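You operate a simulated robot arm through the tools that you are given. There is no shell and no other tool. Be economical: measure what you need, move in short steps, check, and stop when the job is done.

You are at the controls of a simulated two-armed robot. One attempt, no reset.

## Task
Move the bent green pipe from the lower cage to the wooden board.
Fine: draw the black slide bolt and drop the gate; stand the pipe up; then close the gate and push the bolt home. Set down upright: what you pick out. Where these are worked on the way, their far stop is far enough and under half their travel is too little: black slide bolt.

It is judged by the outcome, as a careful person would: the job done as asked, and still so three seconds after it is handed in. It fails if anything else is knocked over, pushed out of place, dropped, spilled or broken.

## Robot
Two 7-joint arms with fingered hands on one trunk, on a base that drives. Base frame: it is fixed to the floor where the robot stands at the start and does not move with it; the origin is under the middle of the robot, x ahead of it, y to its left, z up. Lengths are in mm, angles in degrees, forces in N, time in s.
The left shoulder is at the start at [70, 162, 1255], the right one opposite. With the tool pointing down near the work surface each hand reaches from about 100 to 620 mm from the robot's upright axis, wherever it stands, measured 20 degrees to its own side. Places, roughly: black slide bolt [600, 0, 700]; gate of the lower cage [600, -400, 600]; wooden board on the cage [1000, 500, 800]. Payload 4 kg a hand.
The tool frame of a hand sits at the grasp point between the pads (the TCP): z along the fingers, y along the line on which they close. The tips reach 26 mm beyond it. Largest opening 132 mm; the body of the gripper starts 73 mm behind the TCP. The gripper is a hand of 4 fingers: y runs from the thumb to the fingers, the wrist lies at [0, 0, -224] in the tool frame.
Orientation is that of the tool frame in the base frame, as [roll, pitch, yaw] about the fixed x, y, z axes, in that order (R = Rz(yaw) Ry(pitch) Rx(roll)). With the fingers straight down and closing along the base's y, the tool's x points along the base's -x, its y along +y and its z along -z.

## Interface
- The arms move only by the tool jog_arm. It takes "left_plan", "right_plan" or both (then of equal length, played together; a hand with none holds still); each is a list of rows, each a list of 6 numbers: the turn, a rotation vector about the tool's x, y, z in degrees, then the shift along the tool's x, y, z in cm. In form: [[wx, wy, wz, dx, dy, dz], ...]. A call has 1 to 20 rows; each row is the pose to reach, as a shift and turn from the pose commanded when the call began, along the tool's axes at that moment. Each row takes 0.2 s and may step no farther than 50 mm and 8.6 degrees from the row before; otherwise, the whole call is refused. A pose out of reach is approached as far as the arm can. The call stops where the force on the tool passes 40 N (or 10 N more than at its start, if that is more) or the arm is blocked; 0.2 s more then pass. In this call time passes only in rows, and 0.2 s behind the last. The reply holds the time, the measured pose of the TCP, the force on the tool along the base axes, the opening and the grip force, in the units named above and with some noise, with the torque about the TCP (base axes, N m) and any sound that the robot's microphone picked up.
- Cameras (640 x 400 px; columns grow to the right, rows downward): "scene" is now at [113.2, -20.3, 1449]; the picture's right is [-0.31, -0.95, 0.00], its down [-0.83, 0.27, -0.50] and it looks along [0.47, -0.15, -0.87] (base axes); focal length 260 px, centre (320, 200). "left" rides on the left gripper at [-73, 6, -94] in its tool frame; the picture's right is [-0.08, -1.00, 0.00], its down [0.78, -0.06, -0.62] and it looks along [0.61, -0.05, 0.79] (tool axes); focal length 230 px, centre (320, 200). "right" rides on the right gripper at [73, 6, -94] in its tool frame; the picture's right is [-0.08, 1.00, 0.00], its down [-0.79, -0.06, -0.62] and it looks along [-0.61, -0.05, 0.79] (tool axes); focal length 230 px, centre (320, 200).
- snapshot(camera): a new picture of that camera. It takes no simulated time.
- lift_body(by): slides the trunk up (or, below 0, down) by that many mm; the arms and the scene camera ride with it, the base frame stays. It gives what a move gives, with no picture.
- base_move(legs): drives the robot by 1 to 6 legs, each [ahead, left, turn to the left] in mm, mm and degrees, along the robot's own axes; the way and the turn of a leg run together, so that a leg with both is an arc; at most 1500 mm and 180 degrees a leg. The arms and the cameras ride along, it lands a little off, and it stops where it bumps. It gives what a move gives.
- finger_targets(finger1, finger2, finger3, thumb_bend, hand): sets how far each is bent, from 0 (flat) to 100 (curled in); at 30 the hand is open as for a grip, at 70 the pads meet at the TCP. One left out holds its place. A second passes; each finger stops where it meets its share of the squeeze, and holds until it gets a number again. It is the only way to open and close the hand. It gives what a move gives, with no picture; readings hold the bend of each and the force on the fingers (four entries, about 0 where the hand has none), thumb and palm.
- head_to(pan, tilt): turns the head with the scene camera to pan (to the left, within 86 degrees either way) and tilt (down, from -29 to 69), counted from straight ahead of the robot. It gives what a move gives.
- locate(camera, pixels): for up to 12 pixels [column, row] of the newest picture of that camera ("zoom" is the newest enlarged one), the place [x, y, z] in the base frame of the surface seen there, good to about 2 mm. It takes no simulated time.
- enlarge(camera, box): a new picture of the part [left, top, right, bottom] of that camera's present view, enlarged. It takes no simulated time.
- finish_job(): hands the job in; it is judged then, once.

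Work in short steps. Measure before you move; look again where a grasp or a placing could have gone wrong, and mend it. You have 80 turns and 78 pictures in all, those below and enlarged ones among them. Open the grippers and draw the arms clear of the work before you hand the job in, unless the task says otherwise; then end with one line.

The tools are called after "Call:" by a JSON object that holds its "op" and its "data". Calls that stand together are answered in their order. jog_arm: Moves the arms, as the interface text tells. Its arguments: {"type":"object","properties":{"left_plan":{"type":"array","items":{"type":"array","items":{"type":"number"}}},"right_plan":{"type":"array","items":{"type":"array","items":{"type":"number"}}}},"required":[]} The other tools are called the same way: lift_body (by) slides the trunk up or down; finger_targets (finger1, finger2, finger3, thumb_bend, hand) moves the fingers one by one; base_move (legs) drives the base; head_to (pan, tilt) turns the head that bears the scene camera; snapshot (camera) takes a picture; locate (camera, pixels) gives the place of the surface under pixels of a picture; enlarge (camera, box) takes an enlarged picture of a part of a camera's view; finish_job () hands the job in.

At the start:

```text
time_s: 0.0
left_position: [667.6, 68.0, 946.9]
left_tcp_rot: [-179.9, -0.1, 180.0]
left_contact_force: [0.5, -0.7, -0.5]
left_torque: [0.03, 0.04, 0.01]
left_opening: 131.9
left_grasp_force: 0.1
left_shape: jaw
left_bend: [30.0, 30.0, 30.0, 30.0]
left_finger forces: [0.0, 0.1, 0.1, 0.1, 0.1, 0.1]
right_position: [376.1, -352.5, 992.6]
right_tcp_rot: [-180.0, 0.0, 180.0]
right_contact_force: [-0.6, 0.7, -0.3]
right_torque: [-0.02, 0.01, 0.02]
right_opening: 131.8
right_grasp_force: 0.0
right_shape: jaw
right_bend: [30.0, 30.0, 30.0, 30.0]
right_finger forces: [0.1, 0.2, 0.0, 0.0, 0.1, 0.0]
trunk travel left (down, up): [-734.0, 206.0]
robot x, y, heading: [-1.5, 1.5, 0.1]
head pan, tilt: [-18.1, 60.3]
```

scene: 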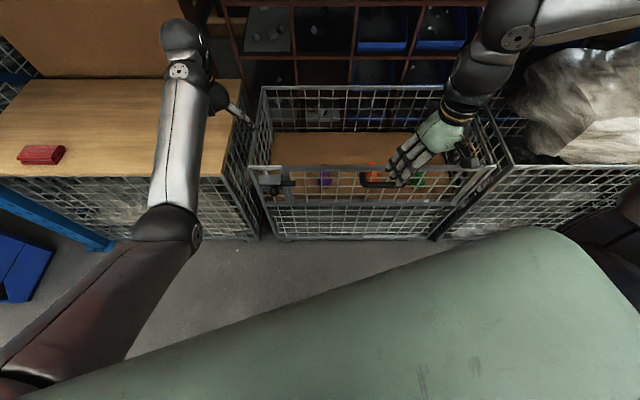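
right: 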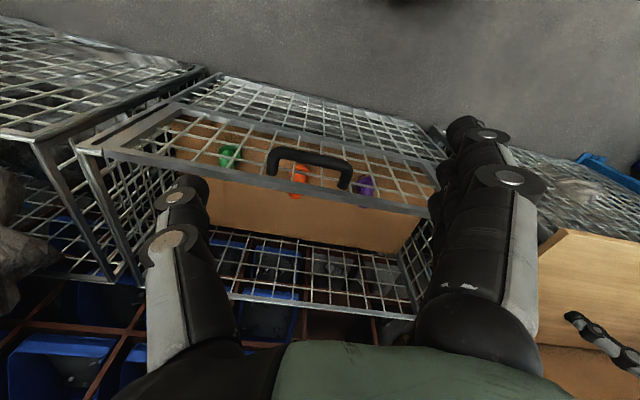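
left: 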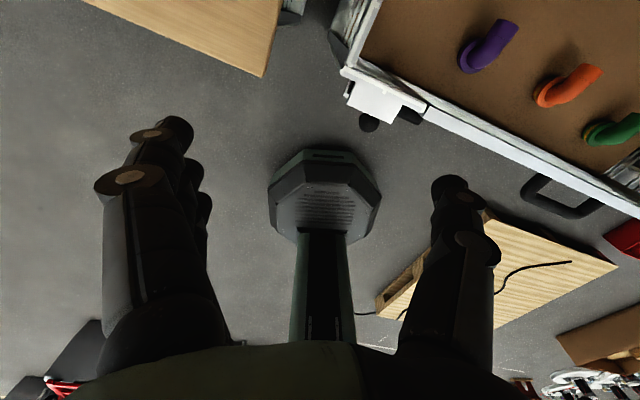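

The scene shows the cage at about (370,170), with a bolt near (280,180). I enlarge it to see the bolt and the pipes.

Call:
{"op": "enlarge", "data": {"camera": "scene", "box": [230, 80, 520, 260]}}

Call:
{"op": "enlarge", "data": {"camera": "left", "box": [320, 0, 640, 200]}}

```text
2.21 times, centred on (375, 170) of scene
```

zoom: 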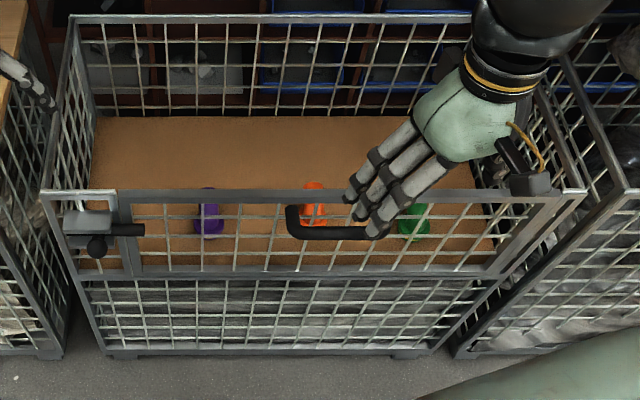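

```text
2.00 times, centred on (480, 100) of left
```

zoom: 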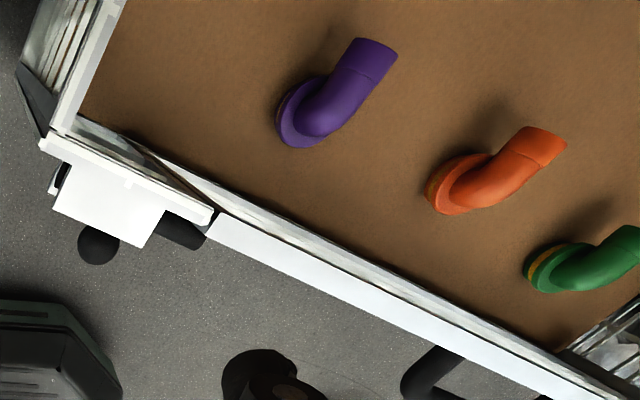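

I measure pipes, gate edge, bolt and handle from the left zoom, plus cage points in the scene picture.

Call:
{"op": "locate", "data": {"camera": "zoom", "pixels": [[98, 245], [185, 232], [110, 205], [215, 222], [400, 310], [540, 380], [430, 370], [560, 285], [635, 235], [580, 270], [545, 340], [420, 100]]}}

Call:
{"op": "locate", "data": {"camera": "scene", "pixels": [[252, 168], [283, 169], [274, 191], [292, 184], [363, 182], [400, 186], [495, 168], [290, 203], [450, 203], [262, 88], [282, 238], [420, 183]]}}

```text
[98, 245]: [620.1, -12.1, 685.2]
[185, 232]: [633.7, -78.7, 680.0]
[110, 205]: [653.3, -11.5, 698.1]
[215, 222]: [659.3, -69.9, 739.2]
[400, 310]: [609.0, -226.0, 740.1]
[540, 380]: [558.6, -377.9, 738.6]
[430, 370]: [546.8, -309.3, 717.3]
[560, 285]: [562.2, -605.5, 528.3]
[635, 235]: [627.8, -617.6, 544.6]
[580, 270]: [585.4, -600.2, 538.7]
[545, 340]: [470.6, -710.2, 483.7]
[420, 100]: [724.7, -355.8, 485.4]
```

```text
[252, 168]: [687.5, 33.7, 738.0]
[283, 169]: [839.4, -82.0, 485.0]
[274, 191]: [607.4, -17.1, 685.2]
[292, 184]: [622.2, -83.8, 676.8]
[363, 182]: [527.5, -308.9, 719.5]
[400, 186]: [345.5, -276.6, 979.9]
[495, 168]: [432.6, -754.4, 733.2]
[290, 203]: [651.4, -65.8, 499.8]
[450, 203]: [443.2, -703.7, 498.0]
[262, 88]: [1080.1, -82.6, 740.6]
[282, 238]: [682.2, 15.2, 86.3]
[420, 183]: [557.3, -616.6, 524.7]
```

Cage front runs along (-0.31,-0.95), heading about -18°. I look closer at the bolt and the green pipe.

Call:
{"op": "enlarge", "data": {"camera": "scene", "box": [240, 150, 320, 210]}}

Call:
{"op": "enlarge", "data": {"camera": "right", "box": [140, 100, 460, 300]}}

```text
6.67 times, centred on (280, 180) of scene
```

zoom: 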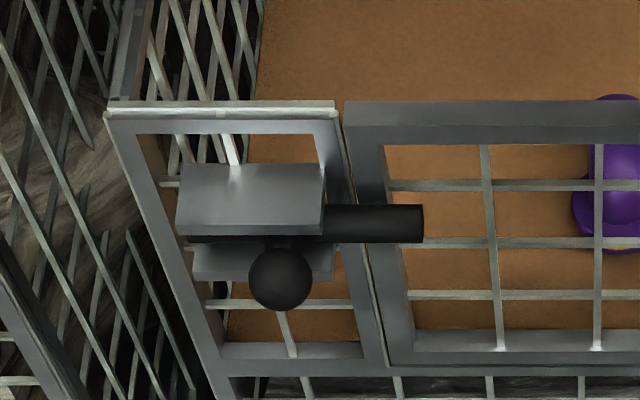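

```text
2.00 times, centred on (300, 200) of right
```

zoom: 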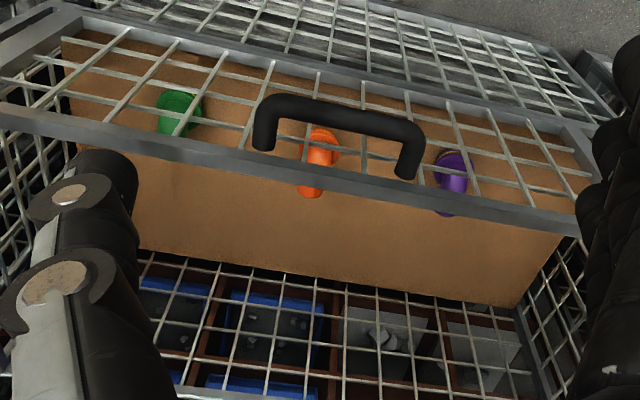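

The bolt rod runs in the housing with a ball knob facing me; the gate has a bow handle near its top. I check the size of the robot's own base (octagon at (325,190) in the left image) before planning the drive, and get more bolt points.

Call:
{"op": "locate", "data": {"camera": "left", "pixels": [[270, 190], [380, 190], [325, 150], [325, 210], [325, 240], [320, 300], [180, 40], [260, 70]]}}

Call:
{"op": "enlarge", "data": {"camera": "left", "box": [320, 60, 448, 140]}}

```text
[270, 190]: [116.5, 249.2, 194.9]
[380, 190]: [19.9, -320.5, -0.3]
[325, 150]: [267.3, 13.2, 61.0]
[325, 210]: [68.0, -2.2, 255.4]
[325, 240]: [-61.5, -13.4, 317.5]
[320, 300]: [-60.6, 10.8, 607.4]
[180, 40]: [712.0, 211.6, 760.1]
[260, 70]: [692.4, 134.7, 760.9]
```

```text
5.00 times, centred on (384, 100) of left
```

zoom: 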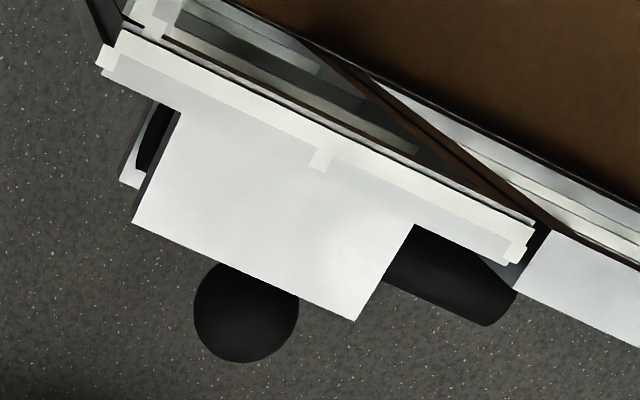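

Base radius ~270 mm, board surface z≈760. I measure knob, housing and rod in this zoom.

Call:
{"op": "locate", "data": {"camera": "zoom", "pixels": [[245, 320], [200, 310], [292, 310], [245, 355], [140, 215], [355, 315], [415, 230], [440, 275], [510, 300], [150, 160], [530, 240], [180, 120]]}}

Call:
{"op": "snapshot", "data": {"camera": "scene"}}

Call:
{"op": "locate", "data": {"camera": "scene", "pixels": [[40, 155], [20, 160], [65, 148], [42, 147], [200, 175], [100, 170], [20, 80], [120, 90], [150, 100], [100, 120], [220, 172], [5, 168]]}}

```text
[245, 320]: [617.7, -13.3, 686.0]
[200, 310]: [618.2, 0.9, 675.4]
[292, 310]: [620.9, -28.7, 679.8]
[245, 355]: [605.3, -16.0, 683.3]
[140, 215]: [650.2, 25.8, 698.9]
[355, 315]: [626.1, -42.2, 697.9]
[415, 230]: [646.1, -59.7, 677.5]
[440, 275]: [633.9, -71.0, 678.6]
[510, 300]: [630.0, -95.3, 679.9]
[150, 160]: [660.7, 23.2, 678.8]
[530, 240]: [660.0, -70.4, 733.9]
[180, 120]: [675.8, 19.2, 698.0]
```

```text
69 pictures are left
```

scene: 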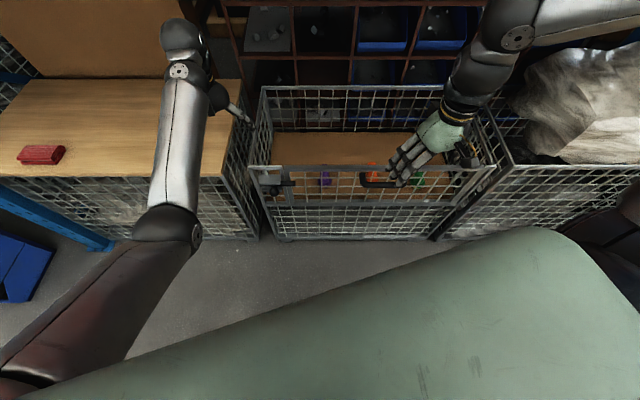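

```text
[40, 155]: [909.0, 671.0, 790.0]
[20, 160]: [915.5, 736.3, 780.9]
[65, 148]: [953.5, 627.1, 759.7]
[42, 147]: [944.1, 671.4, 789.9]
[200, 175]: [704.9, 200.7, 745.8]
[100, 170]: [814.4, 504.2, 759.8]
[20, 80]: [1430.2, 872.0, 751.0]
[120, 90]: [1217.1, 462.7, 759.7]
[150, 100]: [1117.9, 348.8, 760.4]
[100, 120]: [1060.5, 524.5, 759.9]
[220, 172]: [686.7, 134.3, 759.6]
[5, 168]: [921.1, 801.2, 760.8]
```

Cage frame: origin post corner (687,34), along u=(-0.31,-0.95), inward n=(0.95,-0.31). Knob centre ≈(611,-14,670), housing outer edge 23 mm inward of it. I turn the robot square to the cage and come 200 mm closer.

Call:
{"op": "base_move", "data": {"legs": [[0, 0, -18.2], [200, 0, 0]]}}

Call:
{"op": "head_to", "data": {"pan": 10, "tilt": 55}}

Call:
{"op": "snapshot", "data": {"camera": "scene"}}

```text
time_s: 2.6
left_position: [844.4, -205.0, 947.5]
left_tcp_rot: [-180.0, 0.0, 162.0]
left_contact_force: [0.5, -0.4, -0.1]
left_torque: [0.01, -0.01, -0.01]
left_opening: 131.5
left_grasp_force: 0.1
left_shape: jaw
left_bend: [30.0, 30.0, 30.0, 30.0]
left_finger forces: [0.0, 0.1, 0.0, 0.0, 0.0, 0.1]
right_position: [436.1, -514.4, 993.1]
right_tcp_rot: [180.0, 0.0, 161.9]
right_contact_force: [-1.3, -0.4, 0.0]
right_torque: [0.0, 0.0, 0.0]
right_opening: 131.5
right_grasp_force: 0.1
right_shape: jaw
right_bend: [30.0, 30.0, 30.0, 30.0]
right_finger forces: [0.0, 0.0, 0.0, 0.0, 0.1, 0.0]
trunk travel left (down, up): [-734.0, 206.0]
robot x, y, heading: [189.8, -65.8, -18.1]
head pan, tilt: [-18.1, 60.3]
```

```text
time_s: 3.5
left_position: [844.6, -204.0, 947.6]
left_tcp_rot: [180.0, 0.0, 161.8]
left_contact_force: [-0.3, -1.2, -0.7]
left_torque: [0.0, 0.01, 0.02]
left_opening: 131.9
left_grasp_force: 0.1
left_shape: jaw
left_bend: [30.0, 30.0, 30.0, 30.0]
left_finger forces: [0.0, 0.1, 0.0, 0.0, 0.0, 0.1]
right_position: [437.0, -513.7, 993.0]
right_tcp_rot: [-180.0, 0.0, 161.9]
right_contact_force: [0.6, -0.5, 1.0]
right_torque: [0.01, 0.02, 0.01]
right_opening: 131.7
right_grasp_force: 0.0
right_shape: jaw
right_bend: [30.0, 30.0, 30.0, 30.0]
right_finger forces: [0.0, 0.0, 0.1, 0.0, 0.0, 0.0]
trunk travel left (down, up): [-734.0, 206.0]
robot x, y, heading: [188.1, -57.6, -18.2]
head pan, tilt: [10.0, 55.0]
```

```text
68 pictures are left
```

scene: 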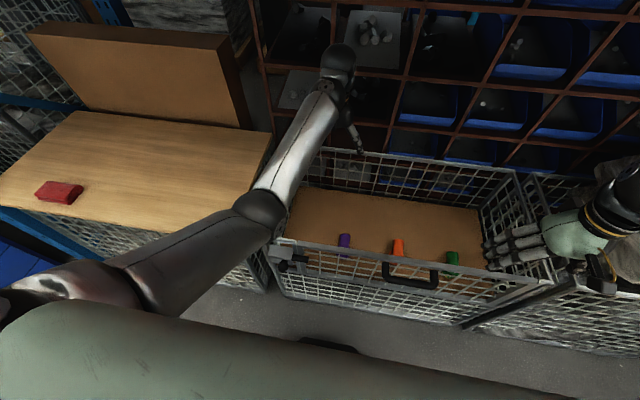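

Left tool x points outward and y toward the board. I close the left hand into a block, then move back 30 cm and 4 cm left, staying high.

Call:
{"op": "finger_targets", "data": {"hand": "left", "finger1": 70, "finger2": 70, "finger3": 70, "thumb_bend": 70}}

Call:
{"op": "jog_arm", "data": {"left_plan": [[0, 0, 0, 4.5, 0.7, 0], [0, 0, 0, 9, 1.4, 0], [0, 0, 0, 13.5, 2.1, 0], [0, 0, 0, 18, 2.8, 0], [0, 0, 0, 22.5, 3.5, 0], [0, 0, 0, 27, 4.2, 0], [0, 0, 0, 30, 4.2, 0], [0, 0, 0, 30, 4.2, 4.5], [0, 0, 0, 30, 4.2, 9], [0, 0, 0, 30, 4.2, 13]]}}

Call:
{"op": "snapshot", "data": {"camera": "left"}}

Call:
{"op": "snapshot", "data": {"camera": "scene"}}

```text
time_s: 4.5
left_position: [844.1, -203.6, 947.7]
left_tcp_rot: [-180.0, 0.0, 161.8]
left_contact_force: [0.2, 0.0, 0.3]
left_torque: [0.0, 0.0, -0.02]
left_opening: 14.5
left_grasp_force: 0.1
left_shape: fingers
left_bend: [70.0, 70.0, 70.0, 70.0]
left_finger forces: [0.0, 0.1, 0.0, 0.1, 0.1, 0.1]
right_position: [436.7, -513.7, 993.2]
right_tcp_rot: [180.0, 0.0, 161.8]
right_contact_force: [0.3, -0.2, 0.2]
right_torque: [-0.03, 0.01, 0.01]
right_opening: 131.9
right_grasp_force: 0.0
right_shape: jaw
right_bend: [30.0, 30.0, 30.0, 30.0]
right_finger forces: [0.0, 0.0, 0.0, 0.1, 0.1, 0.1]
trunk travel left (down, up): [-734.0, 206.0]
robot x, y, heading: [189.9, -61.6, -18.3]
head pan, tilt: [10.0, 55.0]
```

```text
time_s: 6.7
left_position: [588.1, -69.5, 806.6]
left_tcp_rot: [180.0, 0.1, 161.9]
left_contact_force: [0.1, 0.1, -0.1]
left_torque: [0.0, 0.01, 0.0]
left_opening: 14.2
left_grasp_force: 0.1
left_shape: fingers
left_bend: [70.0, 70.0, 70.0, 70.0]
left_finger forces: [0.0, 0.0, 0.1, 0.0, 0.1, 0.0]
left hand out of reach, approached as far as the arm can: row 1, 2, 3, 4, 5, 6, 7, 8, 9, 10
right_position: [436.2, -513.6, 993.5]
right_tcp_rot: [-179.9, 0.2, 161.9]
right_contact_force: [0.2, 0.4, 0.7]
right_torque: [-0.02, 0.0, -0.03]
right_opening: 131.7
right_grasp_force: 0.1
right_shape: jaw
right_bend: [30.0, 30.0, 30.0, 30.0]
right_finger forces: [0.0, 0.1, 0.0, 0.0, 0.1, 0.0]
trunk travel left (down, up): [-734.0, 206.0]
robot x, y, heading: [188.5, -61.8, -18.2]
head pan, tilt: [10.0, 55.0]
```

```text
67 pictures are left
```

left: 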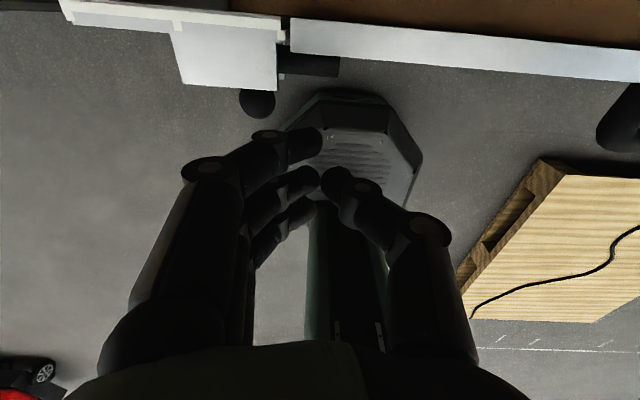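

```text
66 pictures are left
```

scene: 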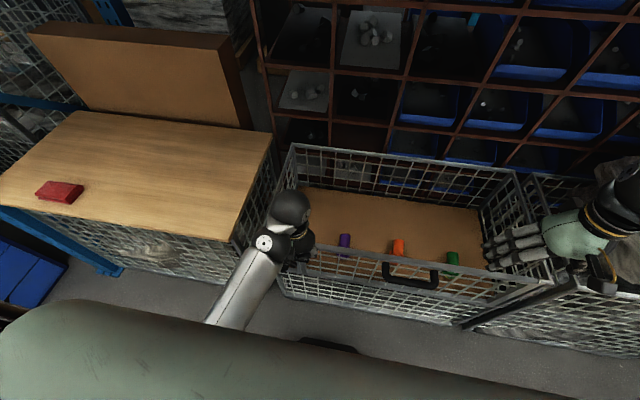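

The block came to about s=129, d=-62 (14 mm short of the wanted d). I lower the trunk by 60 mm, giving the arm room, then correct outward.

Call:
{"op": "lift_body", "data": {"by": -60}}

Call:
{"op": "jog_arm", "data": {"left_plan": [[0, 0, 0, 0.7, -0.3, 0], [0, 0, 0, 1.4, -0.7, 0]]}}

```text
time_s: 7.7
left_position: [590.0, -71.3, 747.0]
left_tcp_rot: [179.9, 0.1, 162.0]
left_contact_force: [-0.4, -0.2, -0.7]
left_torque: [-0.01, 0.03, -0.01]
left_opening: 14.1
left_grasp_force: 0.1
left_shape: fingers
left_bend: [70.0, 70.0, 70.0, 70.0]
left_finger forces: [0.0, 0.0, 0.1, 0.0, 0.1, 0.0]
right_position: [436.6, -514.1, 933.2]
right_tcp_rot: [179.9, -0.1, 162.0]
right_contact_force: [-0.3, 0.0, 0.0]
right_torque: [0.01, 0.0, 0.02]
right_opening: 131.8
right_grasp_force: 0.1
right_shape: jaw
right_bend: [30.0, 30.0, 30.0, 30.0]
right_finger forces: [0.1, 0.0, 0.0, 0.0, 0.1, 0.1]
trunk travel left (down, up): [-674.0, 266.0]
robot x, y, heading: [191.4, -60.9, -18.2]
head pan, tilt: [10.0, 55.0]
```

```text
time_s: 8.3
left_position: [577.1, -72.2, 746.9]
left_tcp_rot: [-180.0, 0.0, 161.9]
left_contact_force: [-0.1, -0.7, 0.6]
left_torque: [-0.01, 0.02, -0.05]
left_opening: 14.3
left_grasp_force: 0.1
left_shape: fingers
left_bend: [70.0, 70.0, 70.0, 70.0]
left_finger forces: [0.1, 0.1, 0.0, 0.0, 0.0, 0.1]
right_position: [436.9, -514.5, 933.5]
right_tcp_rot: [179.9, 0.0, 161.9]
right_contact_force: [0.3, -0.1, 0.4]
right_torque: [0.02, 0.01, 0.01]
right_opening: 131.5
right_grasp_force: 0.1
right_shape: jaw
right_bend: [30.0, 30.0, 30.0, 30.0]
right_finger forces: [0.0, 0.0, 0.0, 0.0, 0.0, 0.0]
trunk travel left (down, up): [-674.0, 266.0]
robot x, y, heading: [188.3, -60.5, -18.3]
head pan, tilt: [10.0, 55.0]
```

Now at s≈135, d≈-72, z 747. A look shows how the fingers line up with the knob and rod.

Call:
{"op": "enlarge", "data": {"camera": "left", "box": [120, 0, 440, 200]}}

Call:
{"op": "locate", "data": {"camera": "zoom", "pixels": [[375, 290], [330, 260], [290, 275], [390, 350], [280, 195]]}}

```text
2.00 times, centred on (280, 100) of left
```

zoom: 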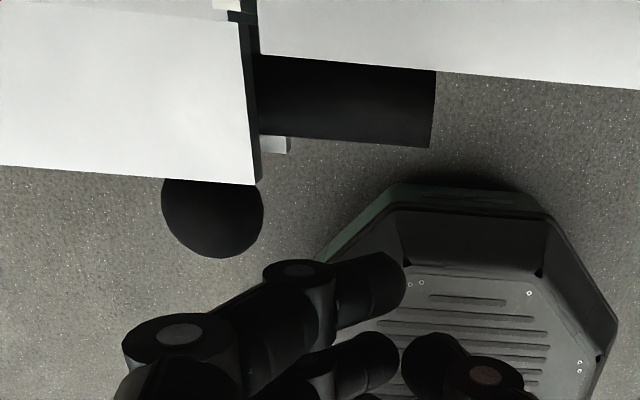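

```text
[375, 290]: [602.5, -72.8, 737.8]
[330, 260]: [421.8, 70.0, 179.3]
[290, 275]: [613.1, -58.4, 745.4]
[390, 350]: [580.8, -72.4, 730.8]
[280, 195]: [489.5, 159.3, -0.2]
```

The nearest finger is around d≈-45 with knuckle at s≈110. I shift 8 mm more outward and descend 67 mm beside the knob.

Call:
{"op": "jog_arm", "data": {"left_plan": [[0, 0, 0, 0.8, 0, 0], [0, 0, 0, 0.8, 0, 3], [0, 0, 0, 0.8, 0, 5], [0, 0, 0, 0.8, 0, 6.7]]}}

Call:
{"op": "enlarge", "data": {"camera": "left", "box": [120, 0, 440, 200]}}

```text
time_s: 9.3
left_position: [567.6, -71.3, 678.6]
left_tcp_rot: [180.0, 0.1, 161.9]
left_contact_force: [0.7, -0.3, 1.2]
left_torque: [0.0, 0.02, 0.0]
left_opening: 14.2
left_grasp_force: 0.1
left_shape: fingers
left_bend: [70.0, 70.0, 70.0, 70.0]
left_finger forces: [0.0, 0.1, 0.0, 0.0, 0.0, 0.0]
right_position: [437.0, -514.4, 932.3]
right_tcp_rot: [-180.0, -0.1, 162.0]
right_contact_force: [0.8, -0.6, -0.3]
right_torque: [-0.01, 0.01, 0.02]
right_opening: 131.8
right_grasp_force: 0.1
right_shape: jaw
right_bend: [30.0, 30.0, 30.0, 30.0]
right_finger forces: [0.0, 0.1, 0.0, 0.1, 0.1, 0.1]
trunk travel left (down, up): [-674.0, 266.0]
robot x, y, heading: [188.0, -62.6, -18.0]
head pan, tilt: [10.0, 55.0]
```

```text
2.00 times, centred on (280, 100) of left
```

zoom: 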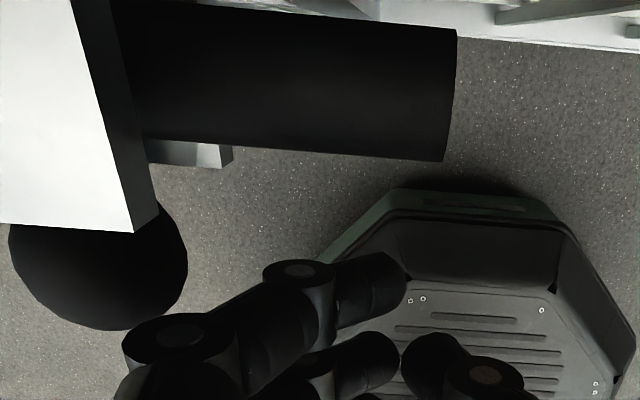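

Finger sits right of the knob with overlap. I push left (+y) in steps and watch for force.

Call:
{"op": "jog_arm", "data": {"left_plan": [[0, 0, 0, 0, 1, 0], [0, 0, 0, 0, 2, 0], [0, 0, 0, 0, 3, 0], [0, 0, 0, 0, 4, 0]]}}

Call:
{"op": "enlarge", "data": {"camera": "left", "box": [80, 0, 400, 200]}}

```text
time_s: 10.3
left_position: [579.8, -31.9, 679.4]
left_tcp_rot: [-180.0, 0.0, 161.9]
left_contact_force: [-0.8, -0.1, 0.2]
left_torque: [0.03, -0.05, -0.06]
left_opening: 13.3
left_grasp_force: 0.7
left_shape: fingers
left_bend: [70.0, 70.0, 70.0, 70.0]
left_finger forces: [1.6, 0.0, 0.0, 0.1, 0.0, 0.0]
right_position: [436.5, -513.8, 932.9]
right_tcp_rot: [180.0, 0.0, 161.9]
right_contact_force: [0.4, -0.3, -0.1]
right_torque: [0.0, 0.0, 0.02]
right_opening: 132.1
right_grasp_force: 0.1
right_shape: jaw
right_bend: [30.0, 30.0, 30.0, 30.0]
right_finger forces: [0.1, 0.0, 0.0, 0.0, 0.0, 0.0]
trunk travel left (down, up): [-674.0, 266.0]
robot x, y, heading: [186.0, -62.7, -18.2]
head pan, tilt: [10.0, 55.0]
```

```text
2.00 times, centred on (240, 100) of left
```

zoom: 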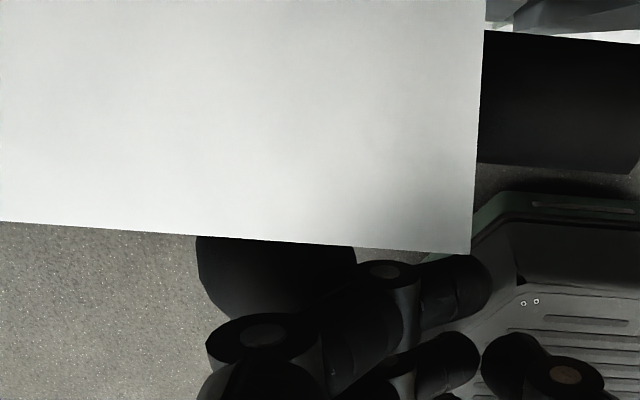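

Finger 1 feels the knob (1.6). I keep pushing left.

Call:
{"op": "jog_arm", "data": {"left_plan": [[0, 0, 0, 0, 1, 0], [0, 0, 0, 0, 2, 0], [0, 0, 0, 0, 3, 0], [0, 0, 0, 0, 4, 0]]}}

Call:
{"op": "enlarge", "data": {"camera": "left", "box": [80, 0, 400, 200]}}

```text
time_s: 11.3
left_position: [590.3, 3.6, 679.0]
left_tcp_rot: [-179.9, 0.0, 161.8]
left_contact_force: [-3.4, -8.8, 1.1]
left_torque: [-0.03, -0.03, -0.21]
left_opening: 8.8
left_grasp_force: 4.3
left_shape: fingers
left_bend: [72.0, 70.0, 70.0, 70.0]
left_finger forces: [8.8, 0.0, 0.0, 0.0, 0.1, 0.0]
right_position: [436.5, -515.6, 932.3]
right_tcp_rot: [179.9, 0.0, 161.9]
right_contact_force: [-0.8, -0.3, -0.5]
right_torque: [0.0, 0.0, -0.02]
right_opening: 131.9
right_grasp_force: 0.2
right_shape: jaw
right_bend: [30.0, 30.0, 30.0, 30.0]
right_finger forces: [0.1, 0.0, 0.1, 0.1, 0.1, 0.1]
trunk travel left (down, up): [-674.0, 266.0]
robot x, y, heading: [189.7, -60.8, -18.1]
head pan, tilt: [10.0, 55.0]
```

```text
2.00 times, centred on (240, 100) of left
```

zoom: 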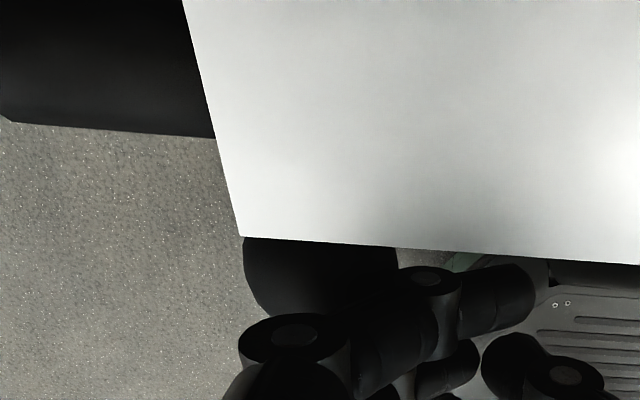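

The rod now sticks out on the left side; the force is about 9 N. I push further to find the far stop.

Call:
{"op": "jog_arm", "data": {"left_plan": [[0, 0, 0, 0, 0.7, 0], [0, 0, 0, 0, 1.4, 0], [0, 0, 0, 0, 2.1, 0], [0, 0, 0, 0, 2.8, 0]]}}

Call:
{"op": "enlarge", "data": {"camera": "left", "box": [80, 0, 400, 200]}}

Call:
{"op": "enlarge", "data": {"camera": "scene", "box": [230, 200, 390, 300]}}

```text
time_s: 12.3
left_position: [602.5, 32.4, 679.7]
left_tcp_rot: [-179.9, 0.1, 161.9]
left_contact_force: [-2.7, -10.3, 4.8]
left_torque: [0.03, -0.09, -0.23]
left_opening: 21.3
left_grasp_force: 5.3
left_shape: fingers
left_bend: [72.0, 70.0, 70.0, 70.0]
left_finger forces: [10.1, 0.0, 0.0, 0.0, 0.0, 0.0]
right_position: [436.6, -515.2, 933.1]
right_tcp_rot: [180.0, 0.0, 161.9]
right_contact_force: [-0.6, -0.5, 0.0]
right_torque: [0.0, -0.04, 0.0]
right_opening: 132.0
right_grasp_force: 0.0
right_shape: jaw
right_bend: [30.0, 30.0, 30.0, 30.0]
right_finger forces: [0.1, 0.0, 0.1, 0.0, 0.0, 0.0]
trunk travel left (down, up): [-674.0, 266.0]
robot x, y, heading: [189.7, -61.2, -18.2]
head pan, tilt: [10.0, 55.0]
```

```text
2.00 times, centred on (240, 100) of left
```

zoom: 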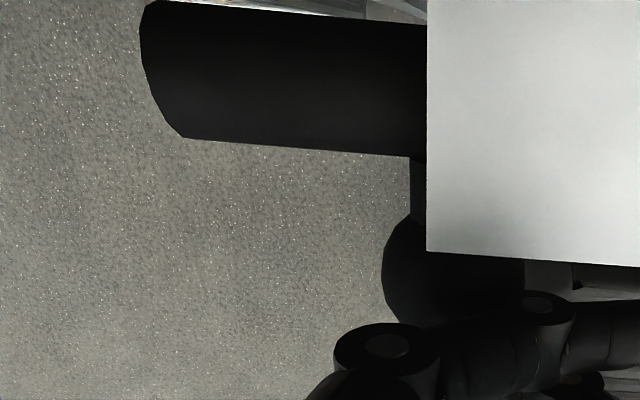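

```text
4.00 times, centred on (310, 250) of scene
```

zoom: 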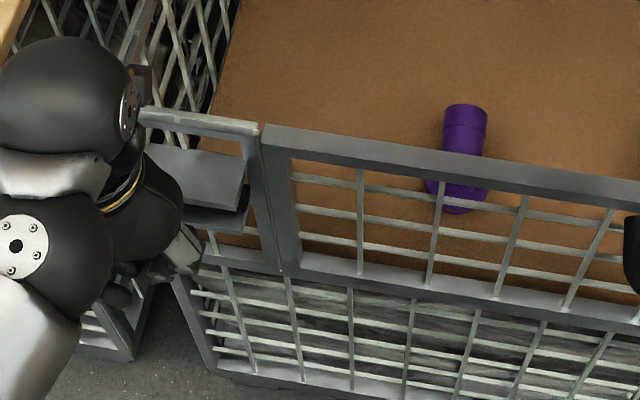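

The rod has cleared the gate frame (gap visible at (265,200)). I push a little more to reach the far stop.

Call:
{"op": "jog_arm", "data": {"left_plan": [[0, 0, 0, 0, 0.7, 0], [0, 0, 0, 0, 1.4, 0], [0, 0, 0, 0, 2.1, 0]]}}

Call:
{"op": "enlarge", "data": {"camera": "left", "box": [80, 0, 400, 200]}}

```text
time_s: 13.1
left_position: [607.4, 52.2, 679.2]
left_tcp_rot: [179.9, 0.2, 161.8]
left_contact_force: [-1.7, -9.4, 7.8]
left_torque: [-0.16, -0.16, -0.16]
left_opening: 32.5
left_grasp_force: 4.9
left_shape: fingers
left_bend: [72.0, 70.0, 70.0, 70.0]
left_finger forces: [9.8, 0.0, 0.0, 0.1, 0.0, 0.0]
right_position: [437.0, -514.2, 931.5]
right_tcp_rot: [179.9, 0.0, 161.8]
right_contact_force: [-0.2, -0.3, 0.1]
right_torque: [0.02, -0.03, 0.01]
right_opening: 132.2
right_grasp_force: 0.0
right_shape: jaw
right_bend: [30.0, 30.0, 30.0, 30.0]
right_finger forces: [0.0, 0.0, 0.1, 0.1, 0.0, 0.0]
trunk travel left (down, up): [-674.0, 266.0]
robot x, y, heading: [185.6, -62.4, -18.1]
head pan, tilt: [10.0, 55.0]
```

```text
2.00 times, centred on (240, 100) of left
```

zoom: 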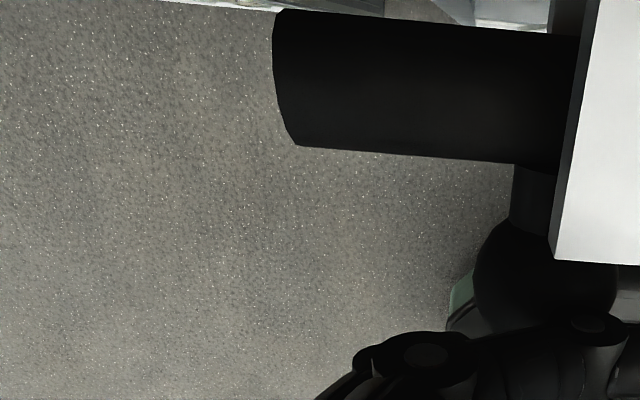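

The knob no longer moves while the finger yields: far stop reached. I back the left hand off, raise it clear.

Call:
{"op": "jog_arm", "data": {"left_plan": [[0, 0, 0, 0, -1.5, 0], [0, 0, 0, 0, -3, 0], [0, 0, 0, 2, -3, 0], [0, 0, 0, 2, -3, -4], [0, 0, 0, 2, -3, -8], [0, 0, 0, 2, -3, -12], [0, 0, 0, 2, 0, -16], [0, 0, 0, 2, 3, -20], [0, 0, 0, 2, 6, -24]]}}

Call:
{"op": "enlarge", "data": {"camera": "scene", "box": [230, 180, 550, 380]}}

```text
time_s: 15.1
left_position: [550.6, 119.3, 767.1]
left_tcp_rot: [179.9, 0.1, 161.7]
left_contact_force: [-0.1, -0.2, -0.1]
left_torque: [0.0, 0.02, 0.01]
left_opening: 14.0
left_grasp_force: 0.0
left_shape: fingers
left_bend: [70.0, 70.0, 70.0, 70.0]
left_finger forces: [0.1, 0.0, 0.1, 0.0, 0.1, 0.1]
left hand out of reach, approached as far as the arm can: row 5, 6, 7, 8, 9
right_position: [436.2, -514.2, 931.2]
right_tcp_rot: [179.9, -0.1, 161.8]
right_contact_force: [0.8, -0.7, -0.1]
right_torque: [0.02, 0.02, -0.01]
right_opening: 131.5
right_grasp_force: 0.0
right_shape: jaw
right_bend: [30.0, 30.0, 30.0, 30.0]
right_finger forces: [0.0, 0.0, 0.0, 0.0, 0.1, 0.0]
trunk travel left (down, up): [-674.0, 266.0]
robot x, y, heading: [189.8, -64.0, -18.3]
head pan, tilt: [10.0, 55.0]
```

```text
2.00 times, centred on (390, 280) of scene
```

zoom: 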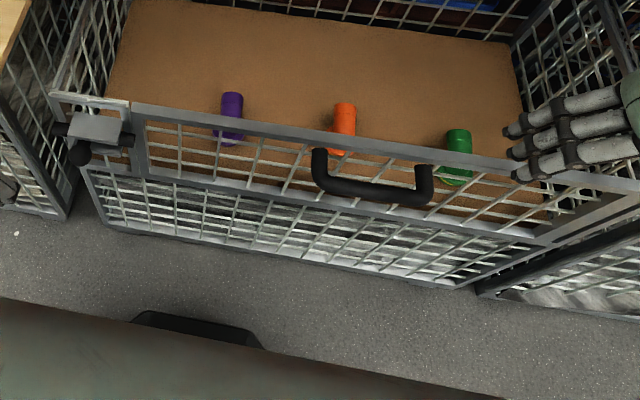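

Check rod tip against the gate frame.

Call:
{"op": "enlarge", "data": {"camera": "scene", "box": [245, 215, 325, 265]}}

Call:
{"op": "locate", "data": {"camera": "zoom", "pixels": [[160, 200], [175, 290], [400, 180], [360, 250], [370, 210], [280, 300]]}}

Call:
{"op": "locate", "data": {"camera": "scene", "pixels": [[393, 265], [393, 274], [420, 280], [443, 271], [420, 255], [300, 233], [540, 275], [460, 246], [455, 265], [459, 255], [500, 290], [452, 272]]}}

```text
8.00 times, centred on (285, 240) of scene
```

zoom: 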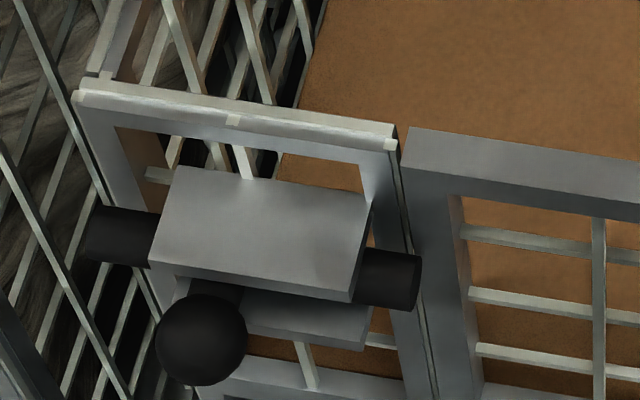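

```text
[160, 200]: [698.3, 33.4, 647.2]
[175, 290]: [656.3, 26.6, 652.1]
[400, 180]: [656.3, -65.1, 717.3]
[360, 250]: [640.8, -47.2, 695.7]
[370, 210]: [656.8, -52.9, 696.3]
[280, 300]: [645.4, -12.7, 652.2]
```

```text
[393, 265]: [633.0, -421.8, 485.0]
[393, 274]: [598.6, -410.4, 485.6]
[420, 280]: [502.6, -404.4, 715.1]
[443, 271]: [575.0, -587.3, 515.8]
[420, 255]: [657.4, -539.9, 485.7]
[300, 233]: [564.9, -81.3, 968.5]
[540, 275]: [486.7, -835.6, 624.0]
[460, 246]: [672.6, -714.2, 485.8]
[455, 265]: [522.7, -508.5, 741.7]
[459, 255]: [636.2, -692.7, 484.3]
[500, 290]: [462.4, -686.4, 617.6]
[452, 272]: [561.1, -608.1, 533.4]
```

I measure the knob and both rod ends.

Call:
{"op": "locate", "data": {"camera": "zoom", "pixels": [[202, 340], [235, 350], [165, 345], [412, 282], [95, 235], [385, 275], [425, 330], [410, 300], [155, 265], [350, 290]]}}

```text
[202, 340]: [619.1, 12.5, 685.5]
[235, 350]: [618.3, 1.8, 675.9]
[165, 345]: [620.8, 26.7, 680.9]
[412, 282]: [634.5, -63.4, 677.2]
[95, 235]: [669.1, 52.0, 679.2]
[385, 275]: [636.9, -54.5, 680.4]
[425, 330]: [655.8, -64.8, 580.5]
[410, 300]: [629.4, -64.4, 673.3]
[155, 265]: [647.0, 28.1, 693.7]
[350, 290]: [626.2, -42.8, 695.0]
```

The bolt sits back only ~29 mm (rod tip s≈111, gate edge ≈106): it was dragged back as I retreated. I go again, and this time will retreat outward first.

Call:
{"op": "jog_arm", "data": {"left_plan": [[0, 0, 0, -2, -4, 0], [0, 0, 0, -4, -8, 0], [0, 0, 0, -6, -12, 0], [0, 0, 0, -7.6, -15.4, 0]]}}

```text
time_s: 16.1
left_position: [558.5, -35.6, 747.0]
left_tcp_rot: [179.9, -0.1, 161.8]
left_contact_force: [1.1, -0.6, 0.4]
left_torque: [0.01, -0.01, 0.01]
left_opening: 14.0
left_grasp_force: 0.1
left_shape: fingers
left_bend: [70.0, 70.0, 70.0, 70.0]
left_finger forces: [0.0, 0.0, 0.0, 0.0, 0.0, 0.1]
left hand out of reach, approached as far as the arm can: row 1, 2, 3, 4
right_position: [438.4, -515.9, 931.1]
right_tcp_rot: [179.9, -0.1, 161.9]
right_contact_force: [0.9, -0.3, 0.3]
right_torque: [0.02, 0.03, 0.04]
right_opening: 131.8
right_grasp_force: 0.1
right_shape: jaw
right_bend: [30.0, 30.0, 30.0, 30.0]
right_finger forces: [0.0, 0.0, 0.1, 0.0, 0.0, 0.0]
trunk travel left (down, up): [-674.0, 266.0]
robot x, y, heading: [188.3, -64.3, -18.3]
head pan, tilt: [10.0, 55.0]
```

The commanded pose ran ahead of the arm (commanded ≈ z 920, d -24). I command back to a reachable pose at d≈-84, s≈112, z≈750.

Call:
{"op": "jog_arm", "data": {"left_plan": [[0, 0, 0, 2, -0.4, 4], [0, 0, 0, 4, -0.8, 8], [0, 0, 0, 6, -1.2, 12], [0, 0, 0, 6, -1.2, 16], [0, 0, 0, 6, -1.2, 17]]}}

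```text
time_s: 17.3
left_position: [497.3, -28.1, 575.5]
left_tcp_rot: [-180.0, -0.1, 161.9]
left_contact_force: [0.4, -0.3, -0.2]
left_torque: [0.02, -0.01, -0.01]
left_opening: 14.4
left_grasp_force: 0.0
left_shape: fingers
left_bend: [70.0, 70.0, 70.0, 70.0]
left_finger forces: [0.0, 0.0, 0.1, 0.0, 0.0, 0.0]
right_position: [436.5, -514.2, 932.2]
right_tcp_rot: [179.9, -0.1, 161.9]
right_contact_force: [-0.3, -0.7, -0.7]
right_torque: [0.0, 0.02, 0.01]
right_opening: 131.6
right_grasp_force: 0.0
right_shape: jaw
right_bend: [30.0, 30.0, 30.0, 30.0]
right_finger forces: [0.1, 0.0, 0.1, 0.1, 0.0, 0.0]
trunk travel left (down, up): [-674.0, 266.0]
robot x, y, heading: [192.0, -63.3, -18.1]
head pan, tilt: [10.0, 55.0]
```

So the command is clipped to what was reached; the hand is now at s≈118, d≈-161, z 575. I raise 105 mm, then come in 80 mm to the right of the knob.

Call:
{"op": "jog_arm", "data": {"left_plan": [[0, 0, 0, 0, 0, -4], [0, 0, 0, 0, 0, -8], [0, 0, 0, 0, 0, -10.5], [0, 0, 0, -4, 0, -10.5], [0, 0, 0, -8, 0, -10.5]]}}

Call:
{"op": "enlarge", "data": {"camera": "left", "box": [80, 0, 400, 200]}}

```text
time_s: 18.5
left_position: [571.6, -53.3, 679.0]
left_tcp_rot: [-180.0, -0.2, 161.8]
left_contact_force: [-0.3, 0.3, 0.6]
left_torque: [0.0, 0.01, -0.02]
left_opening: 13.9
left_grasp_force: 0.1
left_shape: fingers
left_bend: [70.0, 70.0, 70.0, 70.0]
left_finger forces: [0.0, 0.0, 0.0, 0.0, 0.0, 0.0]
right_position: [438.1, -515.5, 931.9]
right_tcp_rot: [179.9, -0.1, 161.9]
right_contact_force: [0.9, 0.3, -0.6]
right_torque: [0.0, 0.0, 0.0]
right_opening: 131.8
right_grasp_force: 0.0
right_shape: jaw
right_bend: [30.0, 30.0, 30.0, 30.0]
right_finger forces: [0.1, 0.0, 0.0, 0.1, 0.0, 0.1]
trunk travel left (down, up): [-674.0, 266.0]
robot x, y, heading: [189.1, -59.1, -17.9]
head pan, tilt: [10.0, 55.0]
```

```text
2.00 times, centred on (240, 100) of left
```

zoom: 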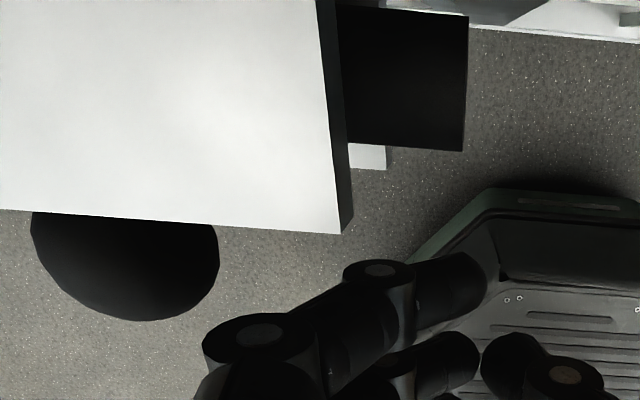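

Analysis of the earlier views: the knob reached its stop (s≈22) already when the hand was at s≈59; I overshot and the knuckle dragged it back. I push only 6 cm now, then check.

Call:
{"op": "jog_arm", "data": {"left_plan": [[0, 0, 0, -0.4, 1.5, 0], [0, 0, 0, -0.4, 3, 0], [0, 0, 0, -0.4, 4, 0], [0, 0, 0, -0.4, 5, 0], [0, 0, 0, -0.4, 6, 0]]}}

Call:
{"op": "enlarge", "data": {"camera": "left", "box": [80, 0, 400, 200]}}

```text
time_s: 19.7
left_position: [594.6, 4.7, 680.4]
left_tcp_rot: [-179.9, 0.0, 161.7]
left_contact_force: [-3.4, -9.3, 1.4]
left_torque: [-0.01, -0.01, -0.28]
left_opening: 9.1
left_grasp_force: 4.1
left_shape: fingers
left_bend: [72.0, 70.0, 70.0, 70.0]
left_finger forces: [8.2, 0.1, 0.0, 0.0, 0.1, 0.0]
right_position: [436.3, -515.8, 932.1]
right_tcp_rot: [179.9, 0.0, 161.9]
right_contact_force: [0.5, 0.2, -0.3]
right_torque: [0.05, 0.01, -0.02]
right_opening: 131.8
right_grasp_force: 0.1
right_shape: jaw
right_bend: [30.0, 30.0, 30.0, 30.0]
right_finger forces: [0.1, 0.1, 0.0, 0.0, 0.0, 0.0]
trunk travel left (down, up): [-674.0, 266.0]
robot x, y, heading: [190.8, -61.8, -18.2]
head pan, tilt: [10.0, 55.0]
```

```text
2.00 times, centred on (240, 100) of left
```

zoom: 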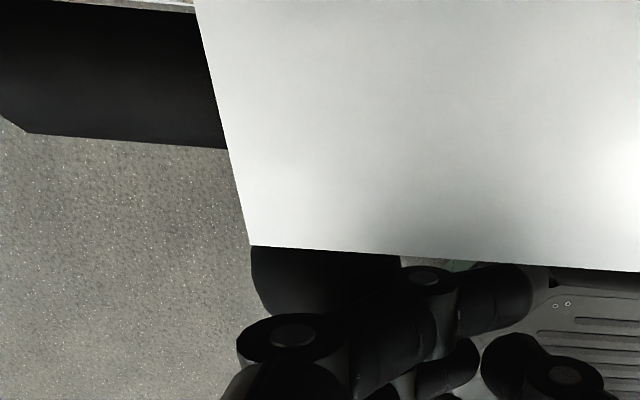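

Knob back at s≈22 (px 325). I nudge 4 mm more, then slip 10 cm straight outward and raise only modestly.

Call:
{"op": "jog_arm", "data": {"left_plan": [[0, 0, 0, 0, 0.4, 0], [0, 0, 0, 0, -0.5, 0], [0, 0, 0, 3, -0.5, 0], [0, 0, 0, 7, -0.5, 0], [0, 0, 0, 10, -0.5, 0], [0, 0, 0, 12, 2, -2]]}}

Call:
{"op": "enlarge", "data": {"camera": "scene", "box": [245, 215, 325, 265]}}

Call:
{"op": "locate", "data": {"camera": "zoom", "pixels": [[202, 340], [412, 282], [395, 280], [440, 220], [420, 180], [460, 300]]}}

```text
time_s: 21.1
left_position: [486.7, 59.6, 699.6]
left_tcp_rot: [-179.9, 0.1, 161.9]
left_contact_force: [0.0, 0.6, -0.6]
left_torque: [0.0, -0.01, -0.02]
left_opening: 13.6
left_grasp_force: 0.0
left_shape: fingers
left_bend: [70.0, 70.0, 70.0, 70.0]
left_finger forces: [0.0, 0.0, 0.0, 0.1, 0.0, 0.0]
right_position: [435.9, -512.7, 934.2]
right_tcp_rot: [180.0, 0.1, 161.9]
right_contact_force: [0.7, 0.1, -0.5]
right_torque: [-0.04, -0.04, -0.01]
right_opening: 131.9
right_grasp_force: 0.0
right_shape: jaw
right_bend: [30.0, 30.0, 30.0, 30.0]
right_finger forces: [0.0, 0.1, 0.0, 0.0, 0.0, 0.1]
trunk travel left (down, up): [-674.0, 266.0]
robot x, y, heading: [184.3, -62.9, -18.3]
head pan, tilt: [10.0, 55.0]
```

```text
8.00 times, centred on (285, 240) of scene
```

zoom: 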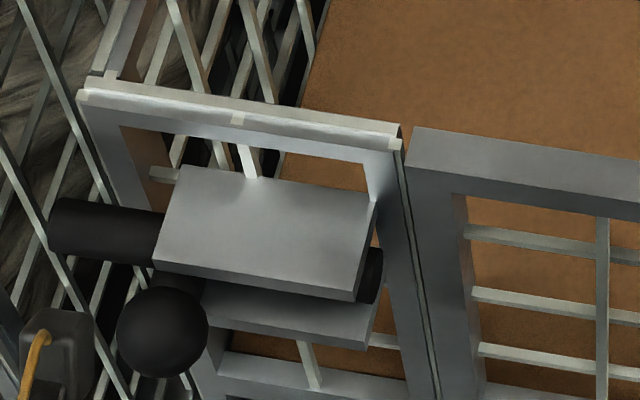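

```text
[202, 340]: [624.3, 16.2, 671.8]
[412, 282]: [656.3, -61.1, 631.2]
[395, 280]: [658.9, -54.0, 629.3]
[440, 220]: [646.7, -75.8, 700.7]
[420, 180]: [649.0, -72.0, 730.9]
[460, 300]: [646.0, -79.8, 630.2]
```

The bolt is fully drawn, with the rod clear of the gate. Next I move the left hand 20 cm to the left and the right hand 15 cm left, then slide the base 195 mm right in front of the gate centre.

Call:
{"op": "jog_arm", "data": {"left_plan": [[0, 0, 0, 0, 4, 0], [0, 0, 0, 0, 8, -1], [0, 0, 0, 0, 12, -2], [0, 0, 0, 0, 16, -3], [0, 0, 0, 0, 20, -4]], "right_plan": [[0, 0, 0, 0, 3, 0], [0, 0, 0, 0, 6, 0], [0, 0, 0, 0, 9, 0], [0, 0, 0, 0, 12, 0], [0, 0, 0, 0, 15, 0]]}}

Call:
{"op": "base_move", "data": {"legs": [[0, -195, 0]]}}

Call:
{"op": "finger_targets", "data": {"hand": "right", "finger1": 70, "finger2": 70, "finger3": 70, "thumb_bend": 70}}

Call:
{"op": "head_to", "data": {"pan": 0, "tilt": 60}}

Call:
{"op": "snapshot", "data": {"camera": "scene"}}

```text
time_s: 22.3
left_position: [549.2, 250.9, 739.3]
left_tcp_rot: [-179.9, -0.1, 161.9]
left_contact_force: [1.3, -0.8, -0.6]
left_torque: [0.0, -0.01, -0.01]
left_opening: 13.7
left_grasp_force: 0.1
left_shape: fingers
left_bend: [70.0, 70.0, 70.0, 70.0]
left_finger forces: [0.0, 0.0, 0.0, 0.0, 0.0, 0.0]
right_position: [484.2, -369.9, 931.6]
right_tcp_rot: [179.9, -0.1, 161.9]
right_contact_force: [-0.4, 0.7, -0.2]
right_torque: [-0.01, 0.04, 0.04]
right_opening: 131.8
right_grasp_force: 0.0
right_shape: jaw
right_bend: [30.0, 30.0, 30.0, 30.0]
right_finger forces: [0.1, 0.1, 0.0, 0.0, 0.1, 0.0]
trunk travel left (down, up): [-674.0, 266.0]
robot x, y, heading: [188.6, -63.1, -17.9]
head pan, tilt: [10.0, 55.0]
```

```text
time_s: 23.9
left_position: [487.8, 61.3, 738.9]
left_tcp_rot: [180.0, 0.0, 161.7]
left_contact_force: [-0.6, 0.3, -1.2]
left_torque: [-0.03, -0.05, 0.0]
left_opening: 14.0
left_grasp_force: 0.1
left_shape: fingers
left_bend: [70.0, 70.0, 70.0, 70.0]
left_finger forces: [0.0, 0.1, 0.0, 0.0, 0.0, 0.0]
right_position: [422.0, -561.3, 930.2]
right_tcp_rot: [179.9, -0.1, 161.7]
right_contact_force: [0.7, -0.3, -0.3]
right_torque: [0.0, -0.02, -0.02]
right_opening: 131.8
right_grasp_force: 0.0
right_shape: jaw
right_bend: [30.0, 30.0, 30.0, 30.0]
right_finger forces: [0.0, 0.1, 0.0, 0.0, 0.0, 0.0]
trunk travel left (down, up): [-674.0, 266.0]
robot x, y, heading: [124.5, -251.5, -18.6]
head pan, tilt: [10.0, 55.0]
```

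```text
time_s: 24.9
left_position: [488.2, 61.0, 739.1]
left_tcp_rot: [180.0, 0.0, 161.7]
left_contact_force: [1.4, 0.4, -0.2]
left_torque: [0.02, 0.02, 0.04]
left_opening: 13.9
left_grasp_force: 0.1
left_shape: fingers
left_bend: [70.0, 70.0, 70.0, 70.0]
left_finger forces: [0.0, 0.0, 0.0, 0.0, 0.1, 0.1]
right_position: [420.6, -561.0, 931.4]
right_tcp_rot: [-180.0, 0.0, 161.7]
right_contact_force: [-0.2, -0.5, -0.6]
right_torque: [0.01, 0.01, -0.02]
right_opening: 14.5
right_grasp_force: 0.0
right_shape: fingers
right_bend: [70.0, 70.0, 70.0, 70.0]
right_finger forces: [0.1, 0.0, 0.1, 0.0, 0.0, 0.0]
trunk travel left (down, up): [-674.0, 266.0]
robot x, y, heading: [123.1, -249.2, -18.3]
head pan, tilt: [10.0, 55.0]
```

```text
time_s: 25.6
left_position: [487.9, 61.6, 739.3]
left_tcp_rot: [180.0, 0.1, 161.7]
left_contact_force: [0.4, 0.2, -0.5]
left_torque: [0.01, 0.0, 0.03]
left_opening: 13.7
left_grasp_force: 0.0
left_shape: fingers
left_bend: [70.0, 70.0, 70.0, 70.0]
left_finger forces: [0.0, 0.1, 0.0, 0.0, 0.0, 0.2]
right_position: [421.8, -560.9, 930.6]
right_tcp_rot: [-179.9, 0.0, 161.8]
right_contact_force: [0.6, -0.3, -0.3]
right_torque: [-0.03, 0.01, -0.04]
right_opening: 14.4
right_grasp_force: 0.0
right_shape: fingers
right_bend: [70.0, 70.0, 70.0, 70.0]
right_finger forces: [0.0, 0.1, 0.0, 0.0, 0.0, 0.1]
trunk travel left (down, up): [-674.0, 266.0]
robot x, y, heading: [127.5, -249.1, -17.9]
head pan, tilt: [0.0, 60.0]
```

```text
53 pictures are left
```

scene: 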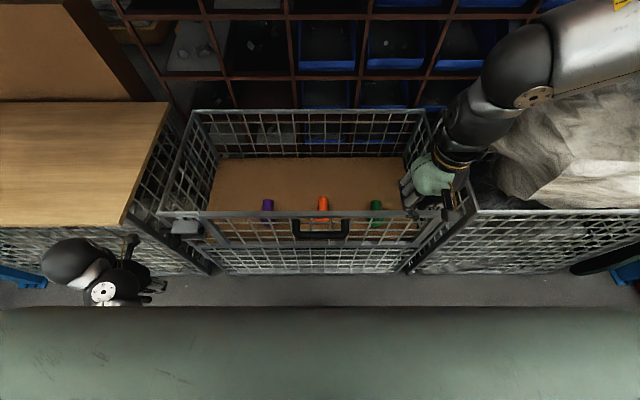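

View is square to the gate now. I enlarge the pipes and gate to see shape and handle.

Call:
{"op": "enlarge", "data": {"camera": "scene", "box": [280, 180, 440, 280]}}

Call:
{"op": "locate", "data": {"camera": "zoom", "pixels": [[60, 155], [170, 220], [275, 155], [60, 210], [275, 210], [385, 90], [385, 150], [380, 180], [360, 125], [405, 125], [170, 135], [540, 270]]}}

```text
4.00 times, centred on (360, 230) of scene
```

zoom: 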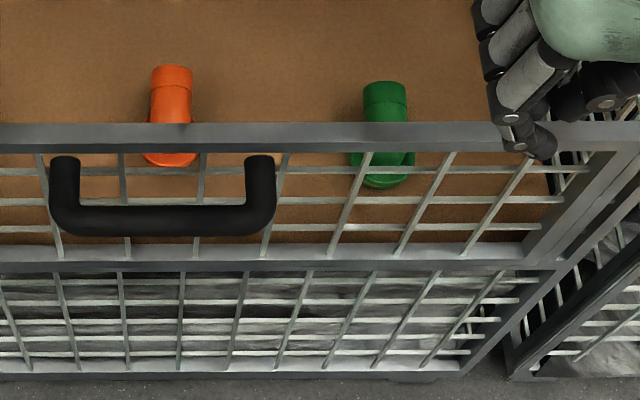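

```text
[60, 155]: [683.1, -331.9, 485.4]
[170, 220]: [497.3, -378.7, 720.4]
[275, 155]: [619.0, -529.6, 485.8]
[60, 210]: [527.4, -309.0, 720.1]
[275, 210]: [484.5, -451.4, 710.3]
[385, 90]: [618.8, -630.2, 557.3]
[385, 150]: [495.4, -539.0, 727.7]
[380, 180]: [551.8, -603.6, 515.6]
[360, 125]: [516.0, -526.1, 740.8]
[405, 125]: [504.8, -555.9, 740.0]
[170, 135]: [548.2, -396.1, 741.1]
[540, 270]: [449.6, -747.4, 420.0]
```

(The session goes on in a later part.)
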